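You operate a simulated robot arm through the tools that you are given. There is no shell and no other tool. Be economical: measure what you need, move in short steps, check, and stop when the job is done.

You are at the controls of a simulated two-armed robot. One attempt, no reset.

JOB
Fetch the small yellow seal and set it on the red bay of the side bench. Then take the white strainer screen and put it on top of the stream nozzle. Then open the gloves drawer, take the white bung cap and put it in the inside of the gloves drawer and shut the drawer again. Then open the seals drawer, put the brown seal on the blue bay of the side bench away in the inside of the seals drawer, then shut the drawer. Then press the blue bleed button on the hose rack three times. The order counts.
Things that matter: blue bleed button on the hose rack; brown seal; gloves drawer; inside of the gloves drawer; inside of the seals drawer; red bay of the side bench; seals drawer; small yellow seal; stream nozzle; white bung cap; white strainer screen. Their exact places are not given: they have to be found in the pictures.

The check looks at the end state, three seconds after you hand in, the way a careful person would. Anything else that was tipped, shoved, dropped, spilled or broken makes it a failure. Lids that push on must go on centred and level and be pressed home; caps that screw on are set level and turned clockwise until they are tight.

ROBOT AND FRAMES
Two 7-joint arms with two-finger parallel grippers on one trunk, on a base that drives. Base frame: it is fixed to the floor where the robot stands at the start and does not move with it; the origin is under the middle of the robot, x ahead of it, y to its left, z up. Lengths are in m, angles in rad, forces in N, time in s.
The left shoulder is at the start at [0.06, 0.147, 0.543], the right one opposite. With the tool pointing down near the work surface each hand reaches from about 0.1 to 0.6 m from the robot's upright axis, wherever it stands, measured 20 degrees to its own side. Places, roughly: blue bleed button on the hose rack [0.5, 2.2, 0.8]; brown seal (4x4x2 cm) [0.6, 0.8, 0.9]; gloves drawer [-0.4, -1.7, 0.5]; inside of the gloves drawer [-0.4, -1.7, 0.5]; inside of the seals drawer [0.2, -1.7, 0.6]; red bay of the side bench [0.7, -0.8, 0.8]; seals drawer [0.2, -1.7, 0.6]; small yellow seal (3x3x2 cm) [0.7, 0.1, 0.9]; stream nozzle [-1.25, 4, 1]; white bung cap (6x6x6 cm) [0.6, 0.7, 0.9]; white strainer screen (4x4x8 cm) [0.5, 0.2, 0.9]. Payload 3.43 kg a hand.
The TCP of each hand is the grasp point between the finger pads, 0.03 m short of the fingertips. In the tool frame z runs along the fingers and y along their closing line. The gripper opens to 0.094 m. The fingers are 0.028 m wide and 0.01 m thick; the gripper's body (0.05 by 0.096 m) begins 0.055 m behind the TCP.
Orientation is that of the tool frame in the base frame, as a unit quaternion [x, y, z, w]. With the fingers straight down and closing along the base's y, the tool's x points along the base's -x, its y along +y and its z along -z.

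CONTROLS
- The arms move only by the tool drive_tool. It takes "left_moves", "right_moves" or both (then of equal length, played together; a hand with none holds still); each is a list of rows, each a list of 3 entries, a list of its own where there are three numbers: the shift along the base's x, y, z in m, then the turn, a rotation vector about the base's x, y, z in rad, then the finger opening in m, from 0 to 0.094. In form: [[[dx, dy, dz], [ax, ay, az], jaw], ...]. A call has 1 to 10 rows; each row shifts and turns the commanded pose from where the row before left it. Rows are played at 5 a second. More than 0.05 m and 0.15 rad between two rows, or a gripper value outside its range, and nothing of the call is played. A pose out of reach is approached as far as the arm can. The call stops where the force on the tool passes 40 N (or 10 N more than at its start, if that is more) or the arm is blocked; 0.2 s more then pass. Each finger travels about 0.072 m/s and halts on what it meets, pressing with about 29 N; the grip force reading is that of the motor and also rises with nothing between the fingers. The clock runs only during rows and for 0.2 s after the last one: add rows that do not move to give the fingers time. It gives the time, the measured TCP pose, the force on the tool (base axes), the opening and the grip force at its end, in the units of the frame above (readings bear some noise), with the torque about the TCP (base axes, N m) and any sound that the robot's microphone picked up, and new pictures: "show" is both (left out), scene, wrist or none (wrist: the cameras of the hands that moved).
- Cameras (640 x 400 px; columns grow to the right, rows downward): "scene" is now at [0.0618, 0.0158, 1.1951]; the picture's right is [0.17, -0.99, 0.00], its down [-0.39, -0.07, -0.92] and it looks along [0.91, 0.16, -0.39] (base axes); focal length 214 px, centre (320, 200). "left" rides on the left gripper at [0.076, -0.014, -0.103] in its tool frame; the picture's right is [0.18, 0.98, 0.00], its down [-0.75, 0.14, -0.64] and it looks along [-0.63, 0.12, 0.77] (tool axes); focal length 243 px, centre (320, 200). "right" rides on the right gripper at [0.076, 0.014, -0.103] in its tool frame; the picture's right is [-0.18, 0.98, 0.00], its down [-0.75, -0.14, -0.64] and it looks along [-0.63, -0.12, 0.77] (tool axes); focal length 243 px, centre (320, 200).
- lift_body(by): slides the trunk up (or, below 0, down) by that many m; the arms and the scene camera ride with it, the base frame stays. It gives what a move gives, with no picture.
- steer(legs): drives the robot by 1 to 6 legs, each [ahead, left, turn to the left] in m, m and rad, along the robot's own axes; the way and the turn of a leg run together, so that a leg with both is an arc; at most 1.5 m and 3.142 rad a leg. The arms and the cameras ride along, it lands a little off, and it stops where it bumps. It gives what a move gives, and a new picture of the scene camera.
- aim_head(pan, tilt): turns the head with the scene camera to pan (to the left, within 1.501 rad either way) and tilt (down, from -0.506 to 1.204), counted from straight ahead of the robot. It gives what a move gives, and a new picture of the scene camera.
- probe_pixels(camera, pixels): for up to 12 pixels [column, row] of the newest picture of that camera ("zoom" is the newest enlarged one), the place [x, y, z] in the base frame of the surface seen there, good to about 0.002 m. The clock stands still meanwhile.
- enlarge(camera, box): a new picture of the part [left, top, right, bottom] of that camera's present view, enlarged. The clock stands still meanwhile.
- hand_in(): hands the job in; it is judged then, once.

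Keep the steps short. Do not move on a guess: measure, check each grasp and each placing, and mend mistakes. In all there are 131 turns and 260 pictures (those below and enlarged ones count). Leave the grippers open and the arms clear of the work at the hand-in unless told otherwise, and finish with a single line.

The tools are called after "Emit:" by a JSON object that holds its "api" and its "payload". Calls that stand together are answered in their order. drive_tool: Moves the arms, as the interface text tells. Its arguments: {"type":"object","properties":{"left_moves":{"type":"array","items":{"type":"array"}},"right_moves":{"type":"array","items":{"type":"array"}},"show":{"type":"string","enum":["both","scene","wrist","none"]}},"required":[]} The other tools are called the same way: lift_body (by) slides the trunk up or down; steer (legs) drives the base; aim_head (pan, tilt) turns the head that bears the scene camera; probe_pixels (camera, pixels) gives the place of the surface under pixels of a picture; enlarge (camera, box) takes an enlarged picture of a part of a camera's view; hand_in () hands the job in.

At the start:

```text
clock: 0.0
left_eef_pos: [0.3024, 0.2313, 1.0006]
left_ee_rot: [0.0, 1.0, 0.0, 0.001]
left_wrist_force: [0.8, 0.0, 0.4]
left_wrist_torque: [0.0, 0.0, 0.0]
left_grip_width: 0.0941
left_grip_force: 0.1
right_eef_pos: [0.3103, -0.0275, 1.0005]
right_ee_rot: [0.0, 1.0, 0.001, 0.001]
right_wrist_force: [-0.1, -0.9, 0.2]
right_wrist_torque: [-0.01, -0.01, -0.01]
right_grip_width: 0.094
right_grip_force: 0.1
trunk travel left (down, up): [-0.25, 0.0]
robot x, y, heading: [-0.0016, -0.0025, 0.0]
head pan, tilt: [0.171, 0.403]
```

scene: 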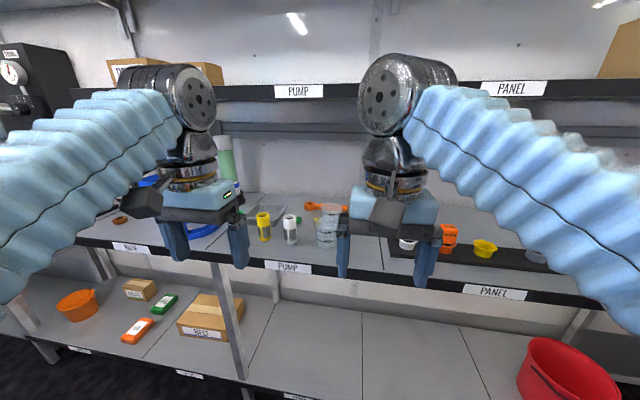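
right: 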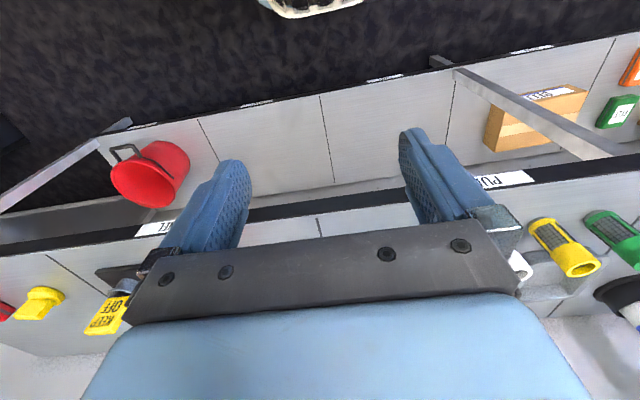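
left: 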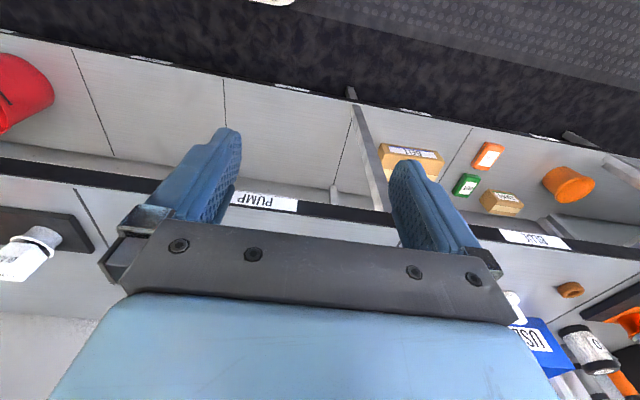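

I see a shelf ahead, with the arms hiding part of it. I'll enlarge the middle of the scene view to identify the objects.

Emit:
{"api": "enlarge", "payload": {"camera": "scene", "box": [100, 150, 380, 300]}}

Emit:
{"api": "enlarge", "payload": {"camera": "right", "box": [480, 180, 640, 330]}}

```text
2.29 times, centred on (240, 225) of scene
```

zoom: 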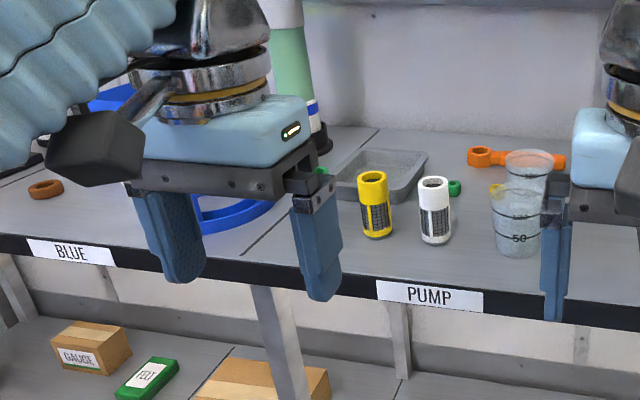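

```text
2.67 times, centred on (560, 255) of right
```

zoom: 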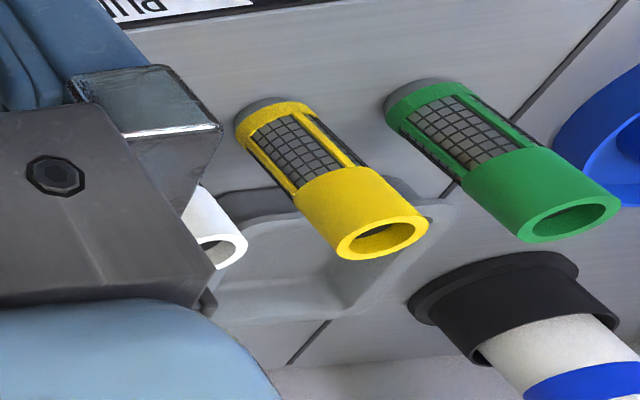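

I'll probe the seals, the screen and the surface in the scene picture: brown ring (120,220), white screen (290,240), yellow bit (~317,232), and the labels.

Emit:
{"api": "probe_pixels", "payload": {"camera": "scene", "pixels": [[120, 220], [290, 238], [289, 218], [264, 235], [316, 232], [300, 232], [300, 250], [330, 235], [327, 210], [130, 248], [290, 267], [325, 240]]}}

Emit:
{"api": "aim_head", "payload": {"pan": 0.9, "tilt": 0.4}}

Emit:
{"api": "aim_head", "payload": {"pan": -0.8, "tilt": 0.4}}

```text
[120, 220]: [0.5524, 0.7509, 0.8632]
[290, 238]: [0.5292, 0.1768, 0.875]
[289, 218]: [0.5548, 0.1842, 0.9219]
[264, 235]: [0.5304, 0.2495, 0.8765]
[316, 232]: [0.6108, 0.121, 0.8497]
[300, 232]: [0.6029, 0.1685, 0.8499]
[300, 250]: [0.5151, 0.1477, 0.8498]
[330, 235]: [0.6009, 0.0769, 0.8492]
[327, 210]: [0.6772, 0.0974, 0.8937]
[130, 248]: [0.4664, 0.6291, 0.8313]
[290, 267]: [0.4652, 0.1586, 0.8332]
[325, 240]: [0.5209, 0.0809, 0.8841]
```

```text
clock: 1.1
left_eef_pos: [0.3036, 0.231, 0.9995]
left_ee_rot: [0.0, 1.0, 0.0, 0.001]
left_wrist_force: [0.1, 0.0, 0.1]
left_wrist_torque: [0.01, 0.0, 0.0]
left_grip_width: 0.0942
left_grip_force: 0.1
right_eef_pos: [0.31, -0.0278, 1.0011]
right_ee_rot: [-0.001, 1.0, 0.001, 0.001]
right_wrist_force: [0.1, -0.5, 0.3]
right_wrist_torque: [0.01, 0.01, -0.04]
right_grip_width: 0.0939
right_grip_force: 0.0
trunk travel left (down, up): [-0.25, 0.0]
robot x, y, heading: [-0.0003, -0.0025, 0.001]
head pan, tilt: [0.901, 0.4]
```

scene: 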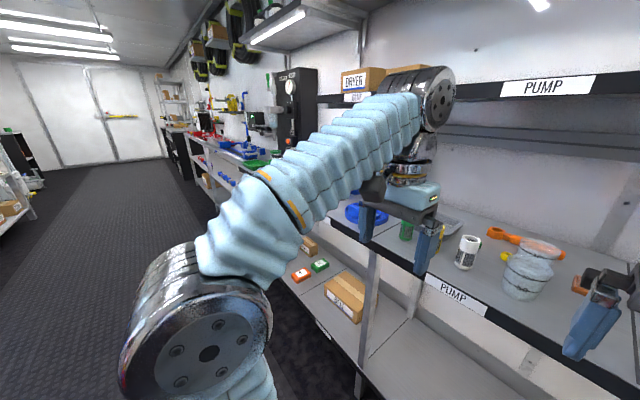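

```text
clock: 2.8
left_eef_pos: [0.3033, 0.231, 0.9998]
left_ee_rot: [0.001, 1.0, 0.0, 0.001]
left_wrist_force: [-0.4, -0.6, 0.0]
left_wrist_torque: [0.02, 0.07, -0.01]
left_grip_width: 0.0939
left_grip_force: 0.0
right_eef_pos: [0.3112, -0.0284, 1.0004]
right_ee_rot: [0.0, 1.0, 0.0, 0.001]
right_wrist_force: [0.1, -0.2, 0.4]
right_wrist_torque: [0.03, 0.03, -0.01]
right_grip_width: 0.0941
right_grip_force: 0.2
trunk travel left (down, up): [-0.25, 0.0]
robot x, y, heading: [0.0014, 0.0004, -0.001]
head pan, tilt: [-0.799, 0.4]
```

scene: 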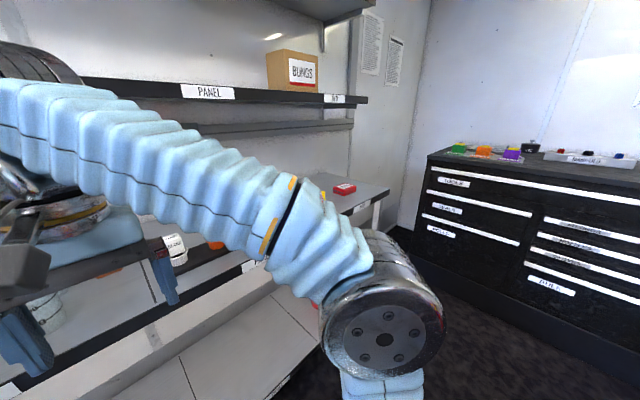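

The right arm hides the spot around the beakers where the yellow seal should be. I'll move the right hand to the right and look again.

Emit:
{"api": "drive_tool", "payload": {"right_moves": [[[-0.02, -0.05, 0], [0, 0, 0], 0.094], [[-0.02, -0.05, 0], [0, 0, 0], 0.094], [[-0.02, -0.05, 0], [0, 0, 0], 0.094], [[-0.02, -0.05, 0], [0, 0, 0], 0.094]], "left_moves": [[[-0.01, 0.04, 0], [0, 0, 0], 0.094], [[-0.01, 0.04, 0], [0, 0, 0], 0.094], [[-0.01, 0.04, 0], [0, 0, 0], 0.094], [[-0.01, 0.04, 0], [0, 0, 0], 0.094]], "show": "none"}}

Emit:
{"api": "aim_head", "payload": {"pan": 0.1, "tilt": 0.55}}

Emit:
{"api": "enlarge", "payload": {"camera": "scene", "box": [220, 110, 440, 250]}}

```text
refused: row 1 steps farther than a row can; nothing moved
```

```text
clock: 4.0
left_eef_pos: [0.3029, 0.2299, 1.0002]
left_ee_rot: [0.001, 1.0, 0.0, 0.001]
left_wrist_force: [0.2, 0.4, 0.9]
left_wrist_torque: [-0.01, -0.02, 0.0]
left_grip_width: 0.0937
left_grip_force: 0.1
right_eef_pos: [0.3108, -0.0282, 0.9998]
right_ee_rot: [0.0, 1.0, 0.001, 0.001]
right_wrist_force: [-0.4, -0.4, 0.2]
right_wrist_torque: [0.05, -0.01, 0.0]
right_grip_width: 0.094
right_grip_force: 0.1
trunk travel left (down, up): [-0.25, 0.0]
robot x, y, heading: [0.0003, -0.0003, -0.0]
head pan, tilt: [0.099, 0.55]
```

scene: 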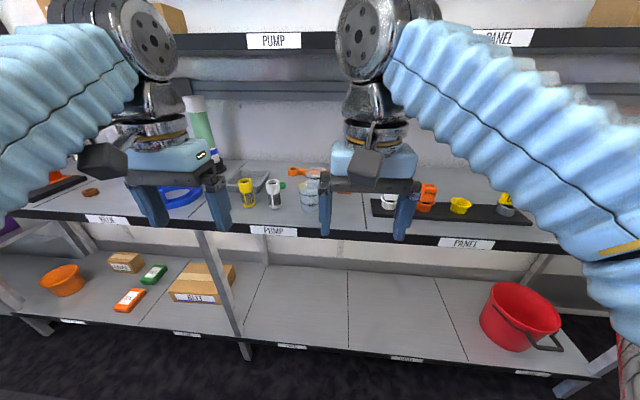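

```text
2.86 times, centred on (330, 180) of scene
```

zoom: 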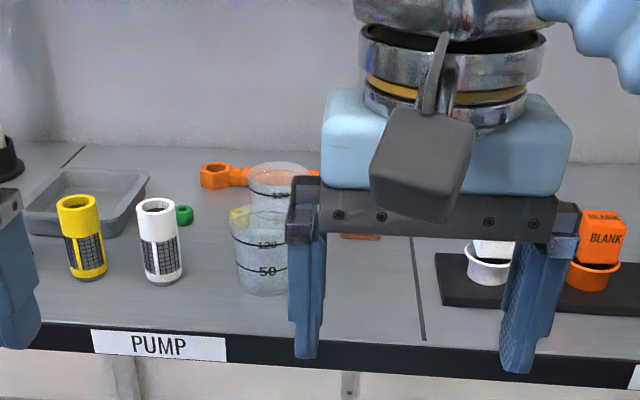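

A yellow bit shows behind a beaker at about (311,182). I'll move the right hand away with smaller steps.

Emit:
{"api": "drive_tool", "payload": {"right_moves": [[[-0.01, -0.045, 0], [0, 0, 0], 0.094], [[-0.01, -0.045, 0], [0, 0, 0], 0.094], [[-0.01, -0.045, 0], [0, 0, 0], 0.094], [[-0.01, -0.045, 0], [0, 0, 0], 0.094]], "left_moves": [[[-0.01, 0.04, 0], [0, 0, 0], 0.094], [[-0.01, 0.04, 0], [0, 0, 0], 0.094], [[-0.01, 0.04, 0], [0, 0, 0], 0.094], [[-0.01, 0.04, 0], [0, 0, 0], 0.094]], "show": "scene"}}

Emit:
{"api": "enlarge", "payload": {"camera": "scene", "box": [220, 130, 380, 230]}}

```text
clock: 5.0
left_eef_pos: [0.2622, 0.3895, 1.0007]
left_ee_rot: [0.0, 1.0, -0.001, 0.001]
left_wrist_force: [0.5, 0.8, -0.1]
left_wrist_torque: [-0.05, -0.01, 0.01]
left_grip_width: 0.0939
left_grip_force: 0.0
right_eef_pos: [0.2766, -0.2057, 0.9961]
right_ee_rot: [-0.002, 1.0, -0.001, 0.002]
right_wrist_force: [0.6, 0.0, 0.2]
right_wrist_torque: [-0.03, 0.0, -0.01]
right_grip_width: 0.0942
right_grip_force: 0.1
right hand out of reach, approached as far as the arm can: row 4
trunk travel left (down, up): [-0.25, 0.0]
robot x, y, heading: [-0.0037, 0.0038, -0.005]
head pan, tilt: [0.099, 0.55]
```

scene: 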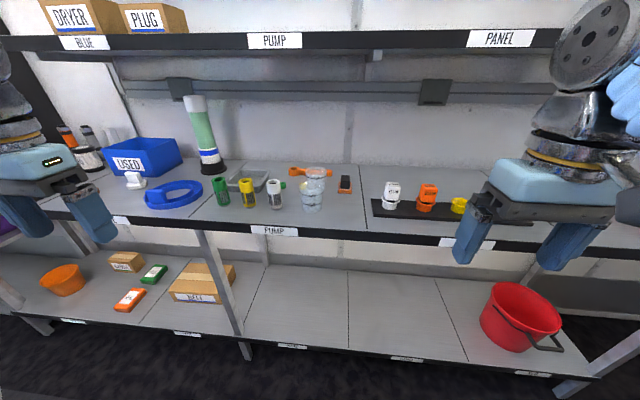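

```text
4.00 times, centred on (300, 180) of scene
```

zoom: 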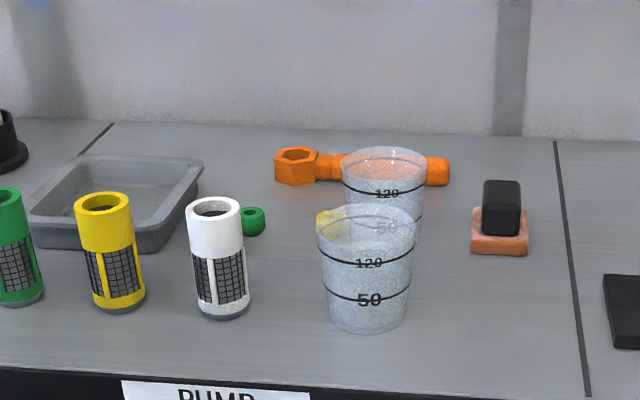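

Two beakers stand near the yellow seal. I'll probe the seal, the beakers, the wrench, the screen and the green ring on the zoom.

Emit:
{"api": "probe_pixels", "payload": {"camera": "zoom", "pixels": [[322, 216], [322, 228], [330, 225], [367, 325], [367, 300], [410, 245], [418, 215], [385, 150], [254, 222], [220, 315], [215, 205], [240, 215]]}}

Emit:
{"api": "probe_pixels", "payload": {"camera": "zoom", "pixels": [[320, 222], [329, 213], [318, 216], [290, 250], [430, 170], [500, 245], [500, 185], [300, 165], [345, 190], [420, 160], [322, 290], [412, 290]]}}

```text
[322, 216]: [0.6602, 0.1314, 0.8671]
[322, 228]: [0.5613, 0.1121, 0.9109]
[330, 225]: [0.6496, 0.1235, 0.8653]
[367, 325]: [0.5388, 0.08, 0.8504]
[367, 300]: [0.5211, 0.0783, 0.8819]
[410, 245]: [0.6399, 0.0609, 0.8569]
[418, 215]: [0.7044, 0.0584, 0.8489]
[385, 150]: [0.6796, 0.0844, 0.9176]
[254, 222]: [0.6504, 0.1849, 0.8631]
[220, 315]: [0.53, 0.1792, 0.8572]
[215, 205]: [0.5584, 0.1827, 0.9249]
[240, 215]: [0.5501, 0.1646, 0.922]
```

```text
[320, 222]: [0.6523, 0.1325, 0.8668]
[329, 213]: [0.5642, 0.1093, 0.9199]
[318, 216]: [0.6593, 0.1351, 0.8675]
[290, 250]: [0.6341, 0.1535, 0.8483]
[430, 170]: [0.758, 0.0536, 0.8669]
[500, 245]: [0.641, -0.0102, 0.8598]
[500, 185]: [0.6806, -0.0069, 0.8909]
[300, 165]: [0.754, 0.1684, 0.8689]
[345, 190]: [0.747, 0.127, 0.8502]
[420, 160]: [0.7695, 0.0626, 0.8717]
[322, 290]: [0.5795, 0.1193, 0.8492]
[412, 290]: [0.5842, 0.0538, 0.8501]
```

The yellow seal is near (0.655, 0.12), tucked beside a beaker. I'll drive 0.12 m closer, then look with the left wrist camera.

Emit:
{"api": "steer", "payload": {"legs": [[0.12, 0, 0]]}}

Emit:
{"api": "drive_tool", "payload": {"left_moves": [[[0.015, -0.045, 0.01], [0, 0, 0], 0.094], [[0.015, -0.045, 0.01], [0, 0, 0], 0.094], [[0.015, -0.045, 0.01], [0, 0, 0], 0.094], [[0.015, -0.045, 0.01], [0, 0, 0], 0.094], [[0.03, -0.035, 0.0], [0, 0, 0], 0.094], [[0.03, -0.035, 0.0], [0, 0, 0], 0.094]], "show": "both"}}

```text
clock: 6.3
left_eef_pos: [0.3849, 0.3878, 1.0016]
left_ee_rot: [0.001, 1.0, 0.0, 0.001]
left_wrist_force: [-0.2, 0.5, 0.2]
left_wrist_torque: [-0.01, -0.01, 0.01]
left_grip_width: 0.094
left_grip_force: 0.1
right_eef_pos: [0.4007, -0.2061, 0.9959]
right_ee_rot: [0.0, 1.0, 0.001, 0.002]
right_wrist_force: [-0.2, -0.1, -0.3]
right_wrist_torque: [0.02, -0.02, 0.01]
right_grip_width: 0.094
right_grip_force: 0.0
trunk travel left (down, up): [-0.25, 0.0]
robot x, y, heading: [0.1209, -0.0016, 0.0]
head pan, tilt: [0.099, 0.55]
```

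scene: 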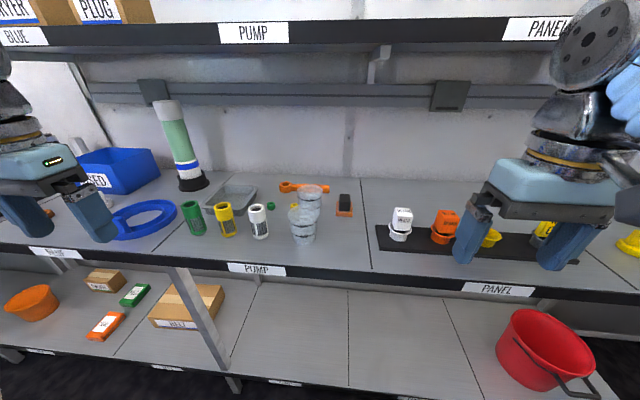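

```text
clock: 7.7
left_eef_pos: [0.4941, 0.2394, 1.0028]
left_ee_rot: [0.0, 1.0, -0.001, 0.004]
left_wrist_force: [-0.7, 0.5, 0.7]
left_wrist_torque: [0.03, -0.01, -0.01]
left_grip_width: 0.0941
left_grip_force: 0.1
left hand out of reach, approached as far as the arm can: row 1, 2, 3, 4, 5, 6
right_eef_pos: [0.3996, -0.2068, 0.9954]
right_ee_rot: [0.0, 1.0, 0.001, 0.001]
right_wrist_force: [-0.3, -0.6, 0.1]
right_wrist_torque: [0.02, 0.0, -0.02]
right_grip_width: 0.094
right_grip_force: 0.0
trunk travel left (down, up): [-0.25, 0.0]
robot x, y, heading: [0.1226, 0.0038, 0.004]
head pan, tilt: [0.099, 0.55]
```

scene: 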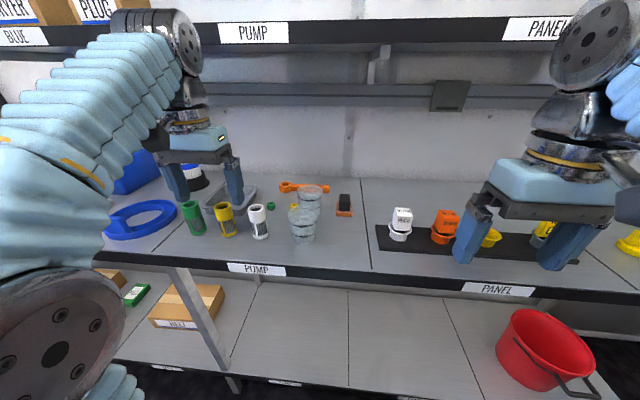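
left: 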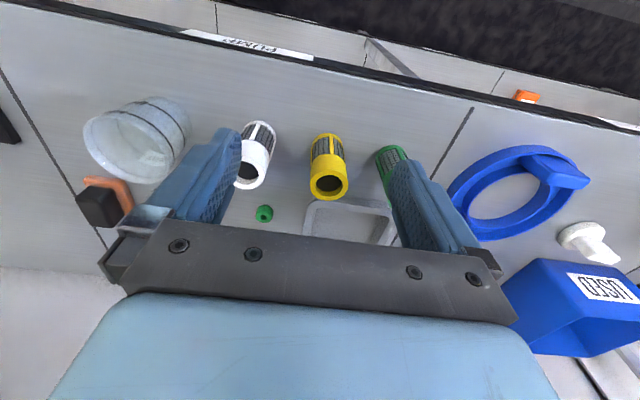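

The hand is at its reach limit at this height. I'll drive 0.08 m further ahead, keeping the hand above everything, then move it toward the seal.

Emit:
{"api": "steer", "payload": {"legs": [[0.08, 0, 0]]}}

Emit:
{"api": "drive_tool", "payload": {"left_moves": [[[0.0, -0.03, -0.005], [0, 0, 0], 0.094], [[0.0, -0.03, -0.005], [0, 0, 0], 0.094], [[0.0, -0.04, 0], [0, 0, 0], 0.094]], "show": "wrist"}}

```text
clock: 8.7
left_eef_pos: [0.5723, 0.2382, 1.0029]
left_ee_rot: [0.002, 1.0, 0.0, 0.005]
left_wrist_force: [0.1, 0.0, 0.6]
left_wrist_torque: [-0.01, 0.0, 0.04]
left_grip_width: 0.094
left_grip_force: 0.0
right_eef_pos: [0.478, -0.2081, 0.9949]
right_ee_rot: [0.002, 1.0, 0.001, 0.001]
right_wrist_force: [0.4, 0.0, 1.0]
right_wrist_torque: [-0.03, -0.01, -0.01]
right_grip_width: 0.0941
right_grip_force: 0.3
trunk travel left (down, up): [-0.25, 0.0]
robot x, y, heading: [0.2006, -0.0005, -0.004]
head pan, tilt: [0.099, 0.55]
```

scene: 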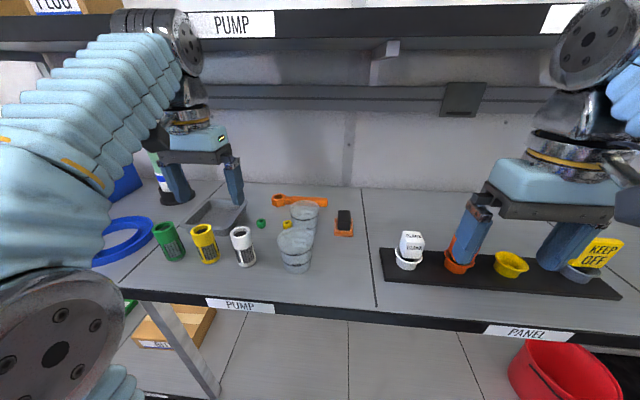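

```text
clock: 9.5
left_eef_pos: [0.5734, 0.1368, 0.9914]
left_ee_rot: [0.002, 1.0, 0.0, 0.005]
left_wrist_force: [-0.3, 0.1, 0.9]
left_wrist_torque: [-0.04, -0.01, -0.02]
left_grip_width: 0.094
left_grip_force: 0.1
right_eef_pos: [0.4785, -0.2073, 0.9947]
right_ee_rot: [0.001, 1.0, 0.001, 0.001]
right_wrist_force: [-0.6, -0.1, 0.0]
right_wrist_torque: [0.0, 0.0, 0.03]
right_grip_width: 0.0939
right_grip_force: 0.1
trunk travel left (down, up): [-0.25, 0.0]
robot x, y, heading: [0.2011, -0.0023, -0.007]
head pan, tilt: [0.099, 0.55]
```

left: 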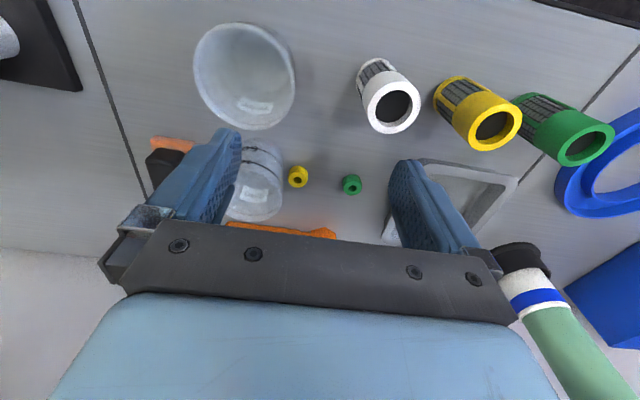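

Now the yellow seal is clear at (298,176) in the left picture. I'll probe it and the beakers near it.

Emit:
{"api": "enlarge", "payload": {"camera": "left", "box": [220, 120, 380, 240]}}

Emit:
{"api": "probe_pixels", "payload": {"camera": "left", "pixels": [[298, 170], [298, 185], [292, 177], [305, 177], [282, 165], [282, 185], [255, 215], [262, 148], [295, 75], [245, 128], [310, 232], [300, 200]]}}

```text
3.33 times, centred on (300, 180) of left
```

zoom: 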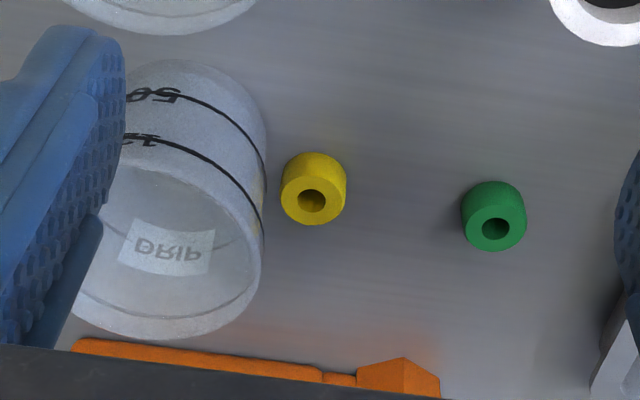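

```text
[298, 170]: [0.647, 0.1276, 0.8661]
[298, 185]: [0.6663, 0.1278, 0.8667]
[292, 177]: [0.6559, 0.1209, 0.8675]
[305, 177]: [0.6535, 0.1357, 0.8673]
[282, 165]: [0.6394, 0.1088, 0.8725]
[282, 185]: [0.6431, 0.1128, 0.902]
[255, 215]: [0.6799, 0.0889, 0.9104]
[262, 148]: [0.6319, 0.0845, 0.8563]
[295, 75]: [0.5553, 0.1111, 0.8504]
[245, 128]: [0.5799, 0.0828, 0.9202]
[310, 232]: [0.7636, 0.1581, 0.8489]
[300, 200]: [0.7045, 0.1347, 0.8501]
```

The seal is centred at (0.657, 0.128) with its top at z 0.867, almost touching a beaker on the right. I'll turn the hand a quarter so the fingers close along x, and do that high up.

Emit:
{"api": "drive_tool", "payload": {"left_moves": [[[0, 0, 0], [0, 0, -0.15], 0.06], [[0, 0, 0], [0, 0, -0.15], 0.06], [[0, 0, 0], [0, 0, -0.15], 0.06], [[0, 0, 0], [0, 0, -0.15], 0.06], [[0, 0, 0], [0, 0, -0.15], 0.06], [[0, 0, 0], [0, 0, -0.15], 0.06], [[0, 0, 0], [0, 0, -0.15], 0.06], [[0, 0, 0], [0, 0, -0.15], 0.06], [[0, 0, 0], [0, 0, -0.15], 0.06], [[0, 0, 0], [0, 0, -0.15], 0.06]], "show": "both"}}

```text
clock: 11.7
left_eef_pos: [0.5719, 0.1369, 0.9916]
left_ee_rot: [0.683, 0.73, -0.002, 0.004]
left_wrist_force: [-0.7, 0.1, -0.5]
left_wrist_torque: [-0.02, 0.0, -0.01]
left_grip_width: 0.06
left_grip_force: 0.1
right_eef_pos: [0.4776, -0.208, 0.9956]
right_ee_rot: [0.002, 1.0, 0.001, 0.002]
right_wrist_force: [-0.6, 0.1, -0.7]
right_wrist_torque: [0.0, 0.0, -0.01]
right_grip_width: 0.0939
right_grip_force: 0.1
trunk travel left (down, up): [-0.25, 0.0]
robot x, y, heading: [0.2051, -0.0017, -0.004]
head pan, tilt: [0.099, 0.55]
```

scene: 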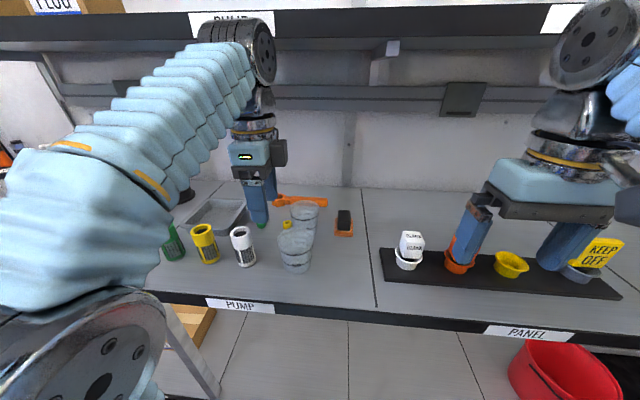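
left: 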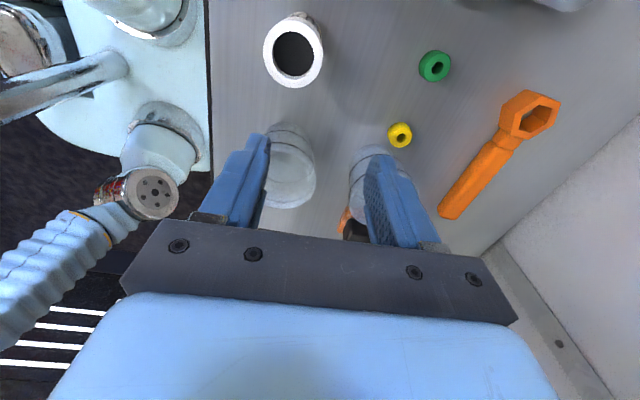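

I'll check the upper shelf's front edge against the wrist's knuckle before I advance.

Emit:
{"api": "probe_pixels", "payload": {"camera": "scene", "pixels": [[340, 20], [340, 38], [340, 45], [264, 50], [230, 30], [255, 85], [455, 90], [287, 224], [262, 224]]}}

```text
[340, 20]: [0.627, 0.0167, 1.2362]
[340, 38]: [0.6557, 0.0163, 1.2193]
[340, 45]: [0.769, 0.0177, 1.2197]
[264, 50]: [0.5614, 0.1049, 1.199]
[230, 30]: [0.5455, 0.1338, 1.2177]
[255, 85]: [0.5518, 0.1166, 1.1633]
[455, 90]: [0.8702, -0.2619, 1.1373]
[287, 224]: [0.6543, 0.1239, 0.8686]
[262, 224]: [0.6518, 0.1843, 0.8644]
```

The upper shelf's underside is at z 1.22 with its front edge at x 0.627. I'll lower the hand to z 0.95, which keeps the knuckle under the shelf, then go forward along y 0.137 in the clear lane between the beakers and the screen.

Emit:
{"api": "drive_tool", "payload": {"left_moves": [[[0, 0, -0.02], [0, 0, -0.067], 0.06], [[0, 0, -0.025], [0, 0, 0], 0.06], [[0.03, 0, 0], [0, 0, 0], 0.06], [[0.03, -0.003, 0], [0, 0, 0], 0.06], [[0.025, -0.003, 0], [0, 0, 0], 0.06]], "show": "both"}}

```text
clock: 12.9
left_eef_pos: [0.6568, 0.1336, 0.9456]
left_ee_rot: [0.706, 0.708, -0.003, 0.003]
left_wrist_force: [0.8, 0.7, -0.3]
left_wrist_torque: [0.01, 0.03, 0.01]
left_grip_width: 0.06
left_grip_force: 0.2
right_eef_pos: [0.4778, -0.207, 0.9952]
right_ee_rot: [0.002, 1.0, 0.001, 0.0]
right_wrist_force: [-1.3, 0.3, -0.2]
right_wrist_torque: [0.01, 0.01, -0.02]
right_grip_width: 0.094
right_grip_force: 0.1
trunk travel left (down, up): [-0.25, 0.0]
robot x, y, heading: [0.1969, -0.0, -0.002]
head pan, tilt: [0.099, 0.55]
```

scene: 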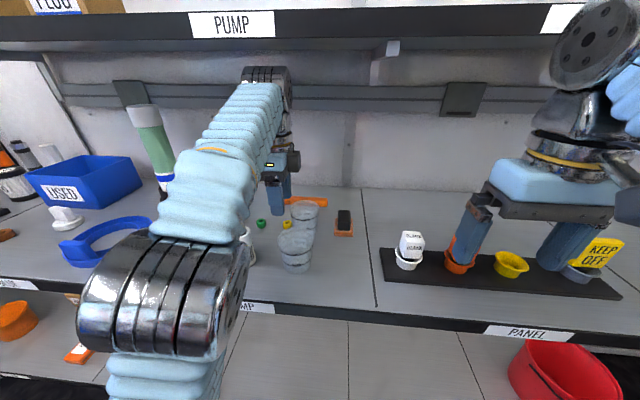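
left: 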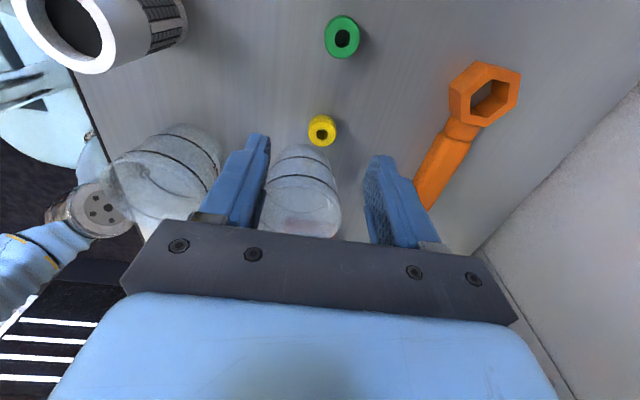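

The hand is above the seal. The forearm passes near the strainer screens, so I'll check its clearance.

Emit:
{"api": "probe_pixels", "payload": {"camera": "scene", "pixels": [[210, 240], [238, 230], [240, 330], [160, 352], [90, 300], [245, 245], [215, 210], [250, 255]]}}

Emit:
{"api": "probe_pixels", "payload": {"camera": "left", "pixels": [[321, 120], [321, 140], [312, 131], [333, 131], [340, 185], [300, 147], [80, 35], [40, 200]]}}

```text
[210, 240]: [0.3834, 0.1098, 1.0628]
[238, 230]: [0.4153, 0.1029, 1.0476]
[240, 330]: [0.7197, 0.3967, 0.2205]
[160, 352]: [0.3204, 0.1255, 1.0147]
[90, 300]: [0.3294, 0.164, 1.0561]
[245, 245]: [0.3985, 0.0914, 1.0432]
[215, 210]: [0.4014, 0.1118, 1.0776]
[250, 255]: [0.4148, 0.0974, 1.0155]
```

```text
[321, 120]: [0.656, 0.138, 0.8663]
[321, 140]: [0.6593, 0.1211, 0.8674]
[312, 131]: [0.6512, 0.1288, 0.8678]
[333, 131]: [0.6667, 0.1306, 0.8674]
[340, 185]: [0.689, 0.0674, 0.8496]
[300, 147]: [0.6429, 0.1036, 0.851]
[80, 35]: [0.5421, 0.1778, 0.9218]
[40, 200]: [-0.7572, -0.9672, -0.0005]
```

The forearm is well clear, and the seal is at (0.658, 0.129). I'll lower to TCP z 0.883 and close.

Emit:
{"api": "drive_tool", "payload": {"left_moves": [[[0.001, -0.001, -0.03], [0, 0, 0], 0.06], [[0.001, -0.001, -0.02], [0, 0, 0], 0.06], [[0, 0, -0.0125], [0, 0, 0], 0.06], [[0, 0, 0], [0, 0, 0], 0.01], [[0, 0, 0], [0, 0, 0], 0.01], [[0, 0, 0], [0, 0, 0], 0.01], [[0, 0, 0], [0, 0, 0], 0.01]], "show": "wrist"}}

```text
clock: 14.5
left_eef_pos: [0.6578, 0.132, 0.8856]
left_ee_rot: [0.706, 0.708, -0.003, 0.002]
left_wrist_force: [0.7, -0.2, -0.2]
left_wrist_torque: [0.02, -0.03, 0.0]
left_grip_width: 0.0168
left_grip_force: 28.9
right_eef_pos: [0.4787, -0.2076, 0.9957]
right_ee_rot: [0.001, 1.0, 0.001, 0.001]
right_wrist_force: [0.0, 0.3, -0.7]
right_wrist_torque: [0.01, 0.01, -0.04]
right_grip_width: 0.0939
right_grip_force: 0.1
trunk travel left (down, up): [-0.25, 0.0]
robot x, y, heading: [0.2004, 0.0001, -0.001]
head pan, tilt: [0.099, 0.55]
```

left: 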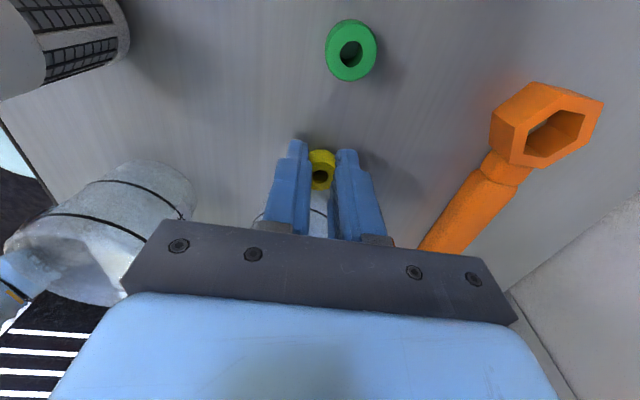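

The fingers stopped at 0.017 m with 29 N, so something is held. I'll lift to 0.95, back out along x, and check.

Emit:
{"api": "drive_tool", "payload": {"left_moves": [[[0, 0, 0.03], [0, 0, 0], 0.01], [[0, 0.0, 0.03], [0, 0, 0], 0.01], [[-0.03, 0.003, 0], [0, 0, 0], 0.01], [[-0.03, 0.0, 0.0], [0, 0, 0], 0.01], [[-0.04, 0.0, 0.02], [0, 0, 0], 0.01], [[-0.03, 0.03, 0.02], [0, 0, 0], 0.01]], "show": "both"}}

Emit:
{"api": "enlarge", "payload": {"camera": "left", "box": [240, 120, 400, 220]}}

```text
clock: 15.9
left_eef_pos: [0.5326, 0.1636, 0.9836]
left_ee_rot: [0.706, 0.708, -0.003, 0.003]
left_wrist_force: [-0.6, 0.3, -0.1]
left_wrist_torque: [0.02, -0.01, -0.02]
left_grip_width: 0.0164
left_grip_force: 29.3
right_eef_pos: [0.4782, -0.2077, 0.9959]
right_ee_rot: [0.002, 1.0, 0.001, 0.001]
right_wrist_force: [0.5, -1.2, -0.8]
right_wrist_torque: [0.03, 0.01, 0.0]
right_grip_width: 0.0938
right_grip_force: 0.1
trunk travel left (down, up): [-0.25, 0.0]
robot x, y, heading: [0.1983, -0.0017, -0.002]
head pan, tilt: [0.099, 0.55]
```

scene: 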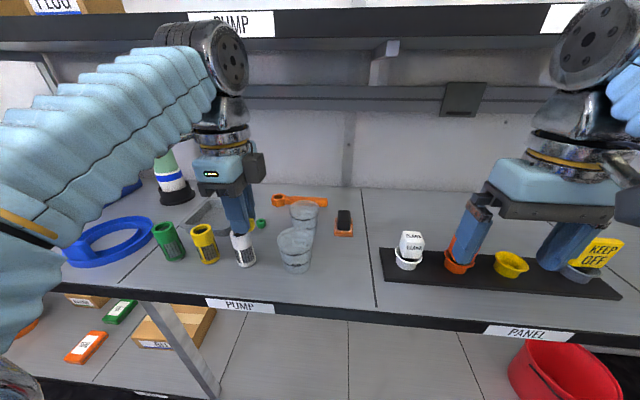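
left: 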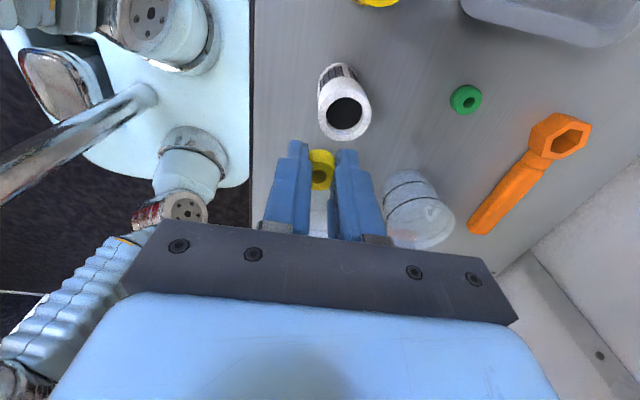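

```text
4.00 times, centred on (320, 170) of left
```

zoom: 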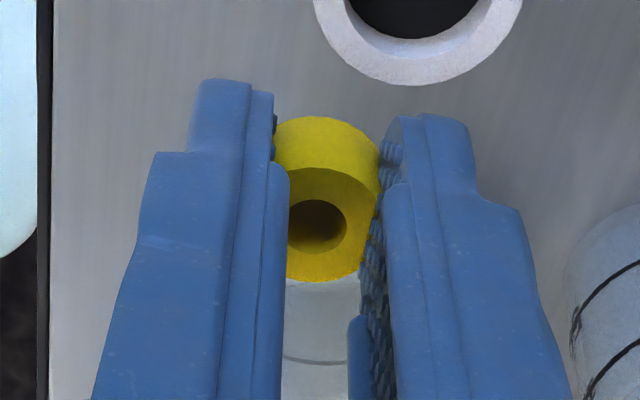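

The yellow seal is held. I'll back off 0.25 m, shift 0.6 m to the right, and look for the red bay.

Emit:
{"api": "steer", "payload": {"legs": [[-0.25, 0, 0], [0, -0.6, 0]]}}

Emit:
{"api": "aim_head", "payload": {"pan": -0.4, "tilt": 0.5}}

```text
clock: 20.8
left_eef_pos: [0.2793, -0.4551, 0.9838]
left_ee_rot: [0.711, 0.703, -0.003, 0.003]
left_wrist_force: [0.9, -0.4, 0.2]
left_wrist_torque: [0.0, 0.01, 0.0]
left_grip_width: 0.0162
left_grip_force: 29.1
right_eef_pos: [0.2206, -0.8255, 0.9951]
right_ee_rot: [0.008, 1.0, 0.0, 0.001]
right_wrist_force: [0.0, 0.0, 0.5]
right_wrist_torque: [-0.01, -0.02, 0.0]
right_grip_width: 0.094
right_grip_force: 0.2
trunk travel left (down, up): [-0.25, 0.0]
robot x, y, heading: [-0.057, -0.6133, -0.017]
head pan, tilt: [0.099, 0.55]
```

scene: 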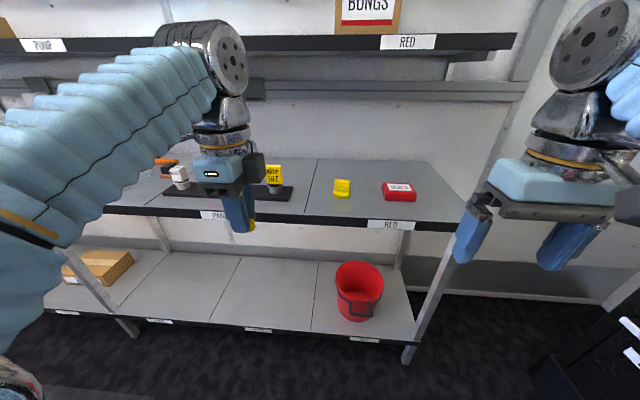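

```text
clock: 21.7
left_eef_pos: [0.2794, -0.4566, 0.9842]
left_ee_rot: [0.711, 0.703, -0.003, 0.004]
left_wrist_force: [-0.2, -0.3, -0.2]
left_wrist_torque: [0.0, 0.01, 0.01]
left_grip_width: 0.0161
left_grip_force: 29.2
right_eef_pos: [0.2192, -0.8255, 0.9956]
right_ee_rot: [0.008, 1.0, 0.001, 0.001]
right_wrist_force: [-0.2, 0.1, 0.3]
right_wrist_torque: [-0.03, 0.03, 0.02]
right_grip_width: 0.094
right_grip_force: 0.1
trunk travel left (down, up): [-0.25, 0.0]
robot x, y, heading: [-0.0492, -0.6132, -0.011]
head pan, tilt: [-0.4, 0.499]
```

scene: 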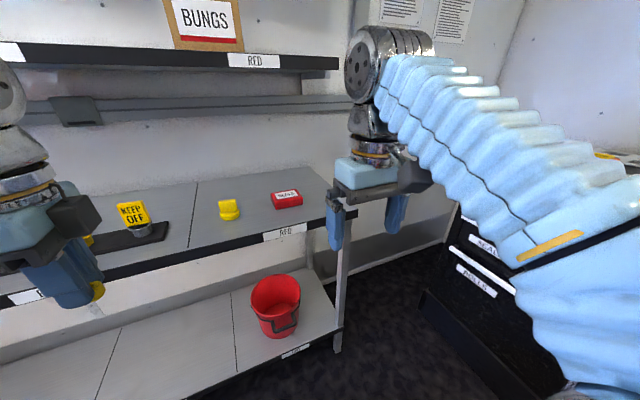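

The red bay is the shelf's end section. I'll probe the divider, label, yellow bung, red box and the free space.

Emit:
{"api": "probe_pixels", "payload": {"camera": "scene", "pixels": [[192, 220], [187, 248], [300, 227], [228, 217], [288, 207], [230, 245], [265, 225], [280, 240], [315, 190], [240, 190], [330, 210], [229, 203]]}}

```text
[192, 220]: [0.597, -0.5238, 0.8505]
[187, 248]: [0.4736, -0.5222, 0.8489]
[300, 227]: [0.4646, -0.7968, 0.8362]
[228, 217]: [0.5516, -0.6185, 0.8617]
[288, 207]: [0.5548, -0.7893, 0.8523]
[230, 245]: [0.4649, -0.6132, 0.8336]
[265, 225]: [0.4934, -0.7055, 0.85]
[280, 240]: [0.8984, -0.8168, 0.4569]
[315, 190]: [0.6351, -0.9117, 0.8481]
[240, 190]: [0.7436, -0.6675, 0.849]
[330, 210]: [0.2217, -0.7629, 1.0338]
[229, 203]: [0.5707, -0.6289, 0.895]
```

Free spot chosen at (0.60, -0.695) between the yellow bung and the red box. I'll shift 0.24 m right and 0.17 m ahead.

Emit:
{"api": "steer", "payload": {"legs": [[0, -0.24, 0.012], [0.17, 0, 0]]}}

Emit:
{"api": "aim_head", "payload": {"pan": 0.1, "tilt": 0.6}}

```text
clock: 24.5
left_eef_pos: [0.4472, -0.6863, 0.9843]
left_ee_rot: [0.706, 0.708, -0.003, 0.004]
left_wrist_force: [-0.3, -0.3, -0.6]
left_wrist_torque: [0.01, -0.01, -0.04]
left_grip_width: 0.0165
left_grip_force: 28.9
right_eef_pos: [0.3938, -1.0556, 0.9953]
right_ee_rot: [0.001, 1.0, 0.001, 0.001]
right_wrist_force: [0.4, -0.8, 0.3]
right_wrist_torque: [-0.03, -0.02, -0.01]
right_grip_width: 0.0941
right_grip_force: 0.0
trunk travel left (down, up): [-0.25, 0.0]
robot x, y, heading: [0.1184, -0.8454, -0.0]
head pan, tilt: [-0.4, 0.499]
```

scene: 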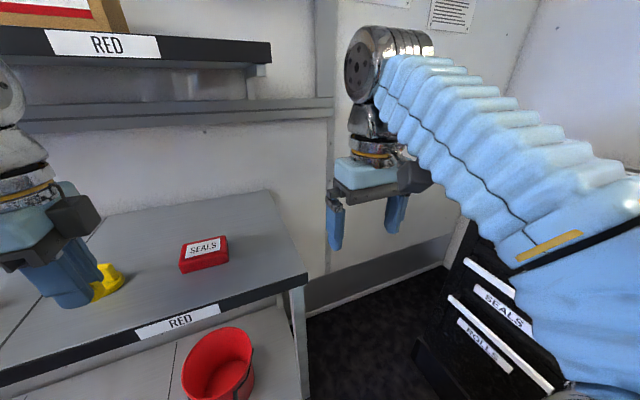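

```text
clock: 25.5
left_eef_pos: [0.4472, -0.6851, 0.9843]
left_ee_rot: [0.706, 0.708, -0.002, 0.003]
left_wrist_force: [-0.6, 0.6, 0.6]
left_wrist_torque: [0.01, -0.01, -0.03]
left_grip_width: 0.0162
left_grip_force: 28.8
right_eef_pos: [0.3919, -1.0555, 0.9959]
right_ee_rot: [0.001, 1.0, 0.001, 0.001]
right_wrist_force: [0.6, 0.3, -0.5]
right_wrist_torque: [-0.02, -0.01, 0.01]
right_grip_width: 0.094
right_grip_force: 0.1
trunk travel left (down, up): [-0.25, 0.0]
robot x, y, heading: [0.1154, -0.8508, -0.001]
head pan, tilt: [0.099, 0.6]
```

scene: 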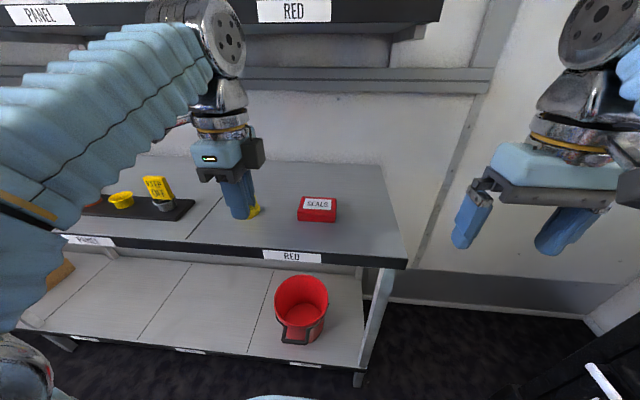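

I'll lower to 0.95 and go forward to (0.60, -0.697).

Emit:
{"api": "drive_tool", "payload": {"left_moves": [[[0.01, 0, -0.02], [0, 0, 0], 0.01], [[0.02, -0.004, -0.014], [0, 0, 0], 0.01], [[0.04, -0.004, 0], [0, 0, 0], 0.01], [[0.04, -0.004, 0], [0, 0, 0], 0.01], [[0.04, 0, 0], [0, 0, 0], 0.01]], "show": "both"}}

```text
clock: 26.7
left_eef_pos: [0.5993, -0.6982, 0.9506]
left_ee_rot: [0.707, 0.707, -0.003, 0.003]
left_wrist_force: [-1.2, 0.2, -0.1]
left_wrist_torque: [0.0, 0.04, -0.04]
left_grip_width: 0.0162
left_grip_force: 28.9
right_eef_pos: [0.3921, -1.0547, 0.9946]
right_ee_rot: [0.0, 1.0, 0.001, 0.001]
right_wrist_force: [-1.1, -0.5, -0.1]
right_wrist_torque: [-0.01, -0.03, -0.02]
right_grip_width: 0.0939
right_grip_force: 0.1
trunk travel left (down, up): [-0.25, 0.0]
robot x, y, heading: [0.1118, -0.8494, -0.0]
head pan, tilt: [0.099, 0.6]
```

scene: 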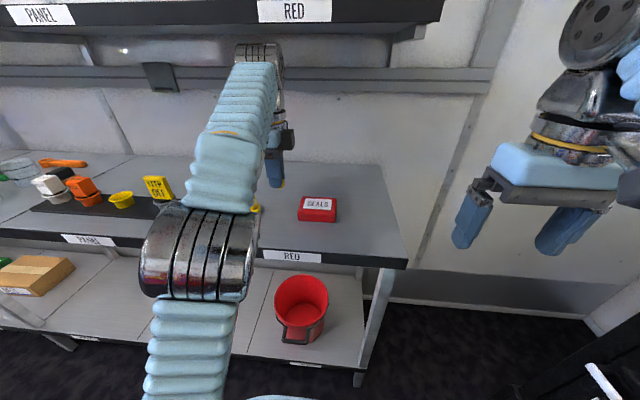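
left: 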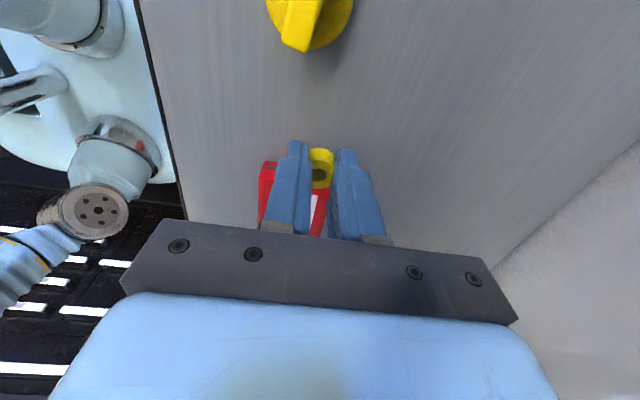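

The red box shows just below the fingers in the wrist picture, so I'll check its edge.

Emit:
{"api": "probe_pixels", "payload": {"camera": "left", "pixels": [[268, 168], [263, 200], [319, 205], [319, 225], [345, 130], [330, 45]]}}

Emit:
{"api": "probe_pixels", "payload": {"camera": "scene", "pixels": [[301, 200], [300, 215], [334, 205], [315, 195], [318, 218]]}}

```text
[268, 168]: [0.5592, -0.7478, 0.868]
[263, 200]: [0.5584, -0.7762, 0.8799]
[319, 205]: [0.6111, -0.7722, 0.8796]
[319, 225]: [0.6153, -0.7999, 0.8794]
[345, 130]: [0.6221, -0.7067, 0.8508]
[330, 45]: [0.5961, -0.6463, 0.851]
```

```text
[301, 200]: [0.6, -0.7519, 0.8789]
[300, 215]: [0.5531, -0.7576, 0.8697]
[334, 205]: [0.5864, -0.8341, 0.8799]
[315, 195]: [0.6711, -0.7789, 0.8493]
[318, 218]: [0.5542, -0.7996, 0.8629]
```

The box edge is at y -0.748, 3.5 cm clear of the fingers. I'll lower until contact (TCP about 0.886), then open.

Emit:
{"api": "drive_tool", "payload": {"left_moves": [[[0, 0, -0.03], [0, 0, 0], 0.01], [[0, 0, -0.025], [0, 0, 0], 0.01], [[0, 0, -0.009], [0, 0, 0], 0.01], [[0, 0, 0], [0, 0, 0], 0.05], [[0, 0, 0], [0, 0, 0], 0.05], [[0, 0, 0], [0, 0, 0], 0.05]], "show": "wrist"}}

```text
clock: 28.1
left_eef_pos: [0.5987, -0.6967, 0.8868]
left_ee_rot: [0.706, 0.708, -0.003, 0.004]
left_wrist_force: [0.4, 0.4, -0.1]
left_wrist_torque: [-0.01, 0.0, 0.02]
left_grip_width: 0.05
left_grip_force: 0.1
right_eef_pos: [0.3927, -1.0559, 0.9964]
right_ee_rot: [0.001, 1.0, 0.001, 0.001]
right_wrist_force: [-0.4, -0.3, -0.4]
right_wrist_torque: [0.02, 0.0, -0.03]
right_grip_width: 0.0937
right_grip_force: 0.2
trunk travel left (down, up): [-0.25, 0.0]
robot x, y, heading: [0.1156, -0.8459, 0.002]
head pan, tilt: [0.099, 0.6]
```

left: 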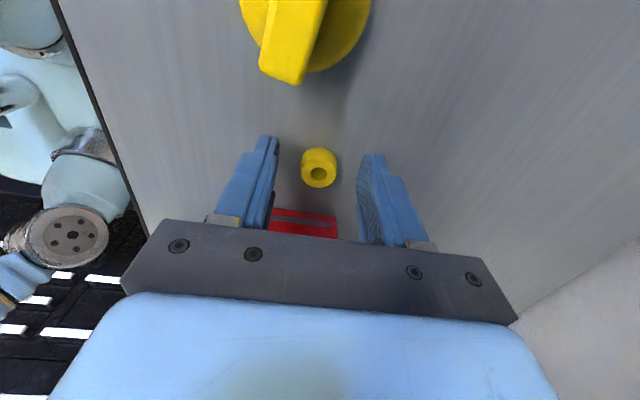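

The seal stands free between the fingers. I'll lift off and pull back.

Emit:
{"api": "drive_tool", "payload": {"left_moves": [[[0, 0, 0.03], [0, 0, 0], 0.05], [[0, 0, 0.035], [0, 0, 0], 0.05], [[-0.04, 0, 0], [0, 0, 0], 0.06], [[-0.04, 0, 0], [0, 0, 0], 0.07], [[-0.04, 0, 0.02], [0, 0, 0], 0.08], [[-0.03, 0, 0.015], [0, 0, 0], 0.094]], "show": "scene"}}

Emit:
{"api": "enlarge", "payload": {"camera": "scene", "box": [180, 160, 400, 290]}}

```text
clock: 29.5
left_eef_pos: [0.4447, -0.6981, 0.9889]
left_ee_rot: [0.706, 0.708, -0.003, 0.003]
left_wrist_force: [0.2, 0.0, 0.1]
left_wrist_torque: [0.03, 0.04, -0.01]
left_grip_width: 0.0939
left_grip_force: 0.0
right_eef_pos: [0.3919, -1.0557, 0.9951]
right_ee_rot: [0.0, 1.0, 0.0, 0.001]
right_wrist_force: [-0.1, 0.6, 0.3]
right_wrist_torque: [0.03, 0.04, 0.0]
right_grip_width: 0.0939
right_grip_force: 0.1
trunk travel left (down, up): [-0.25, 0.0]
robot x, y, heading: [0.1121, -0.8478, -0.0]
head pan, tilt: [0.099, 0.6]
```

scene: 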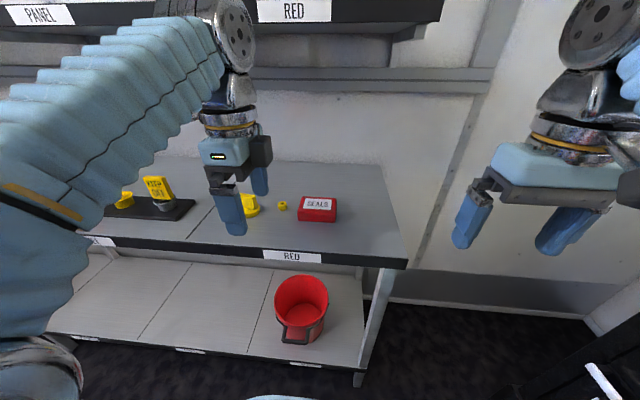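

```text
2.91 times, centred on (290, 225) of scene
```

zoom: 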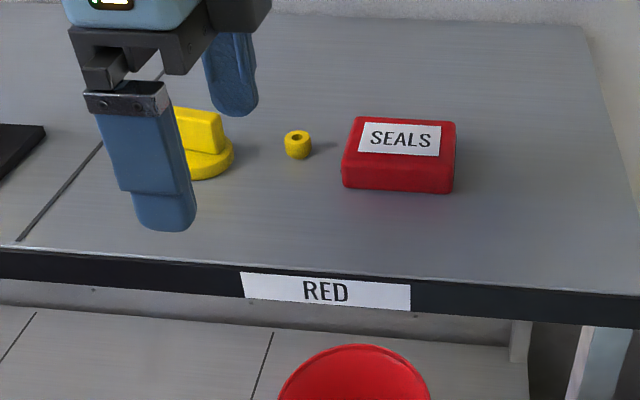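

The yellow seal stands upright in the red bay. Now I'll go back to the screen, and glance left for the nozzle before choosing a grip.

Emit:
{"api": "steer", "payload": {"legs": [[-0.2, 0, 0], [0, 0.85, 0]]}}

Emit:
{"api": "aim_head", "payload": {"pan": 1.5, "tilt": 0.1}}

```text
clock: 35.2
left_eef_pos: [0.2641, 0.1595, 0.9884]
left_ee_rot: [0.715, 0.699, -0.002, 0.004]
left_wrist_force: [-0.2, -0.2, 0.3]
left_wrist_torque: [0.01, 0.0, 0.04]
left_grip_width: 0.094
left_grip_force: 0.2
right_eef_pos: [0.203, -0.1957, 0.9965]
right_ee_rot: [0.014, 1.0, 0.001, 0.001]
right_wrist_force: [0.0, 0.3, -0.6]
right_wrist_torque: [0.05, -0.01, -0.01]
right_grip_width: 0.094
right_grip_force: 0.0
trunk travel left (down, up): [-0.25, 0.0]
robot x, y, heading: [-0.0727, 0.0175, -0.026]
head pan, tilt: [0.099, 0.6]
```

scene: 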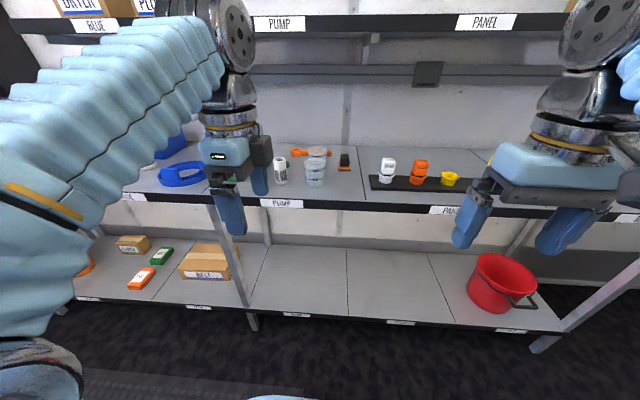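

```text
clock: 36.8
left_eef_pos: [0.2642, 0.1614, 0.9887]
left_ee_rot: [0.715, 0.699, -0.003, 0.004]
left_wrist_force: [-0.3, -0.2, 0.8]
left_wrist_torque: [0.0, 0.03, 0.0]
left_grip_width: 0.0942
left_grip_force: 0.2
right_eef_pos: [0.2028, -0.195, 0.9946]
right_ee_rot: [0.014, 1.0, 0.001, 0.001]
right_wrist_force: [0.1, -0.5, 0.2]
right_wrist_torque: [0.02, 0.01, -0.02]
right_grip_width: 0.0939
right_grip_force: 0.1
trunk travel left (down, up): [-0.25, 0.0]
robot x, y, heading: [-0.0688, 0.0216, -0.029]
head pan, tilt: [1.499, 0.099]
```

scene: 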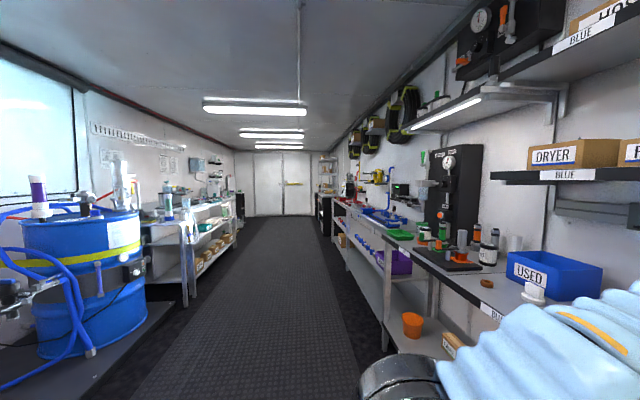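

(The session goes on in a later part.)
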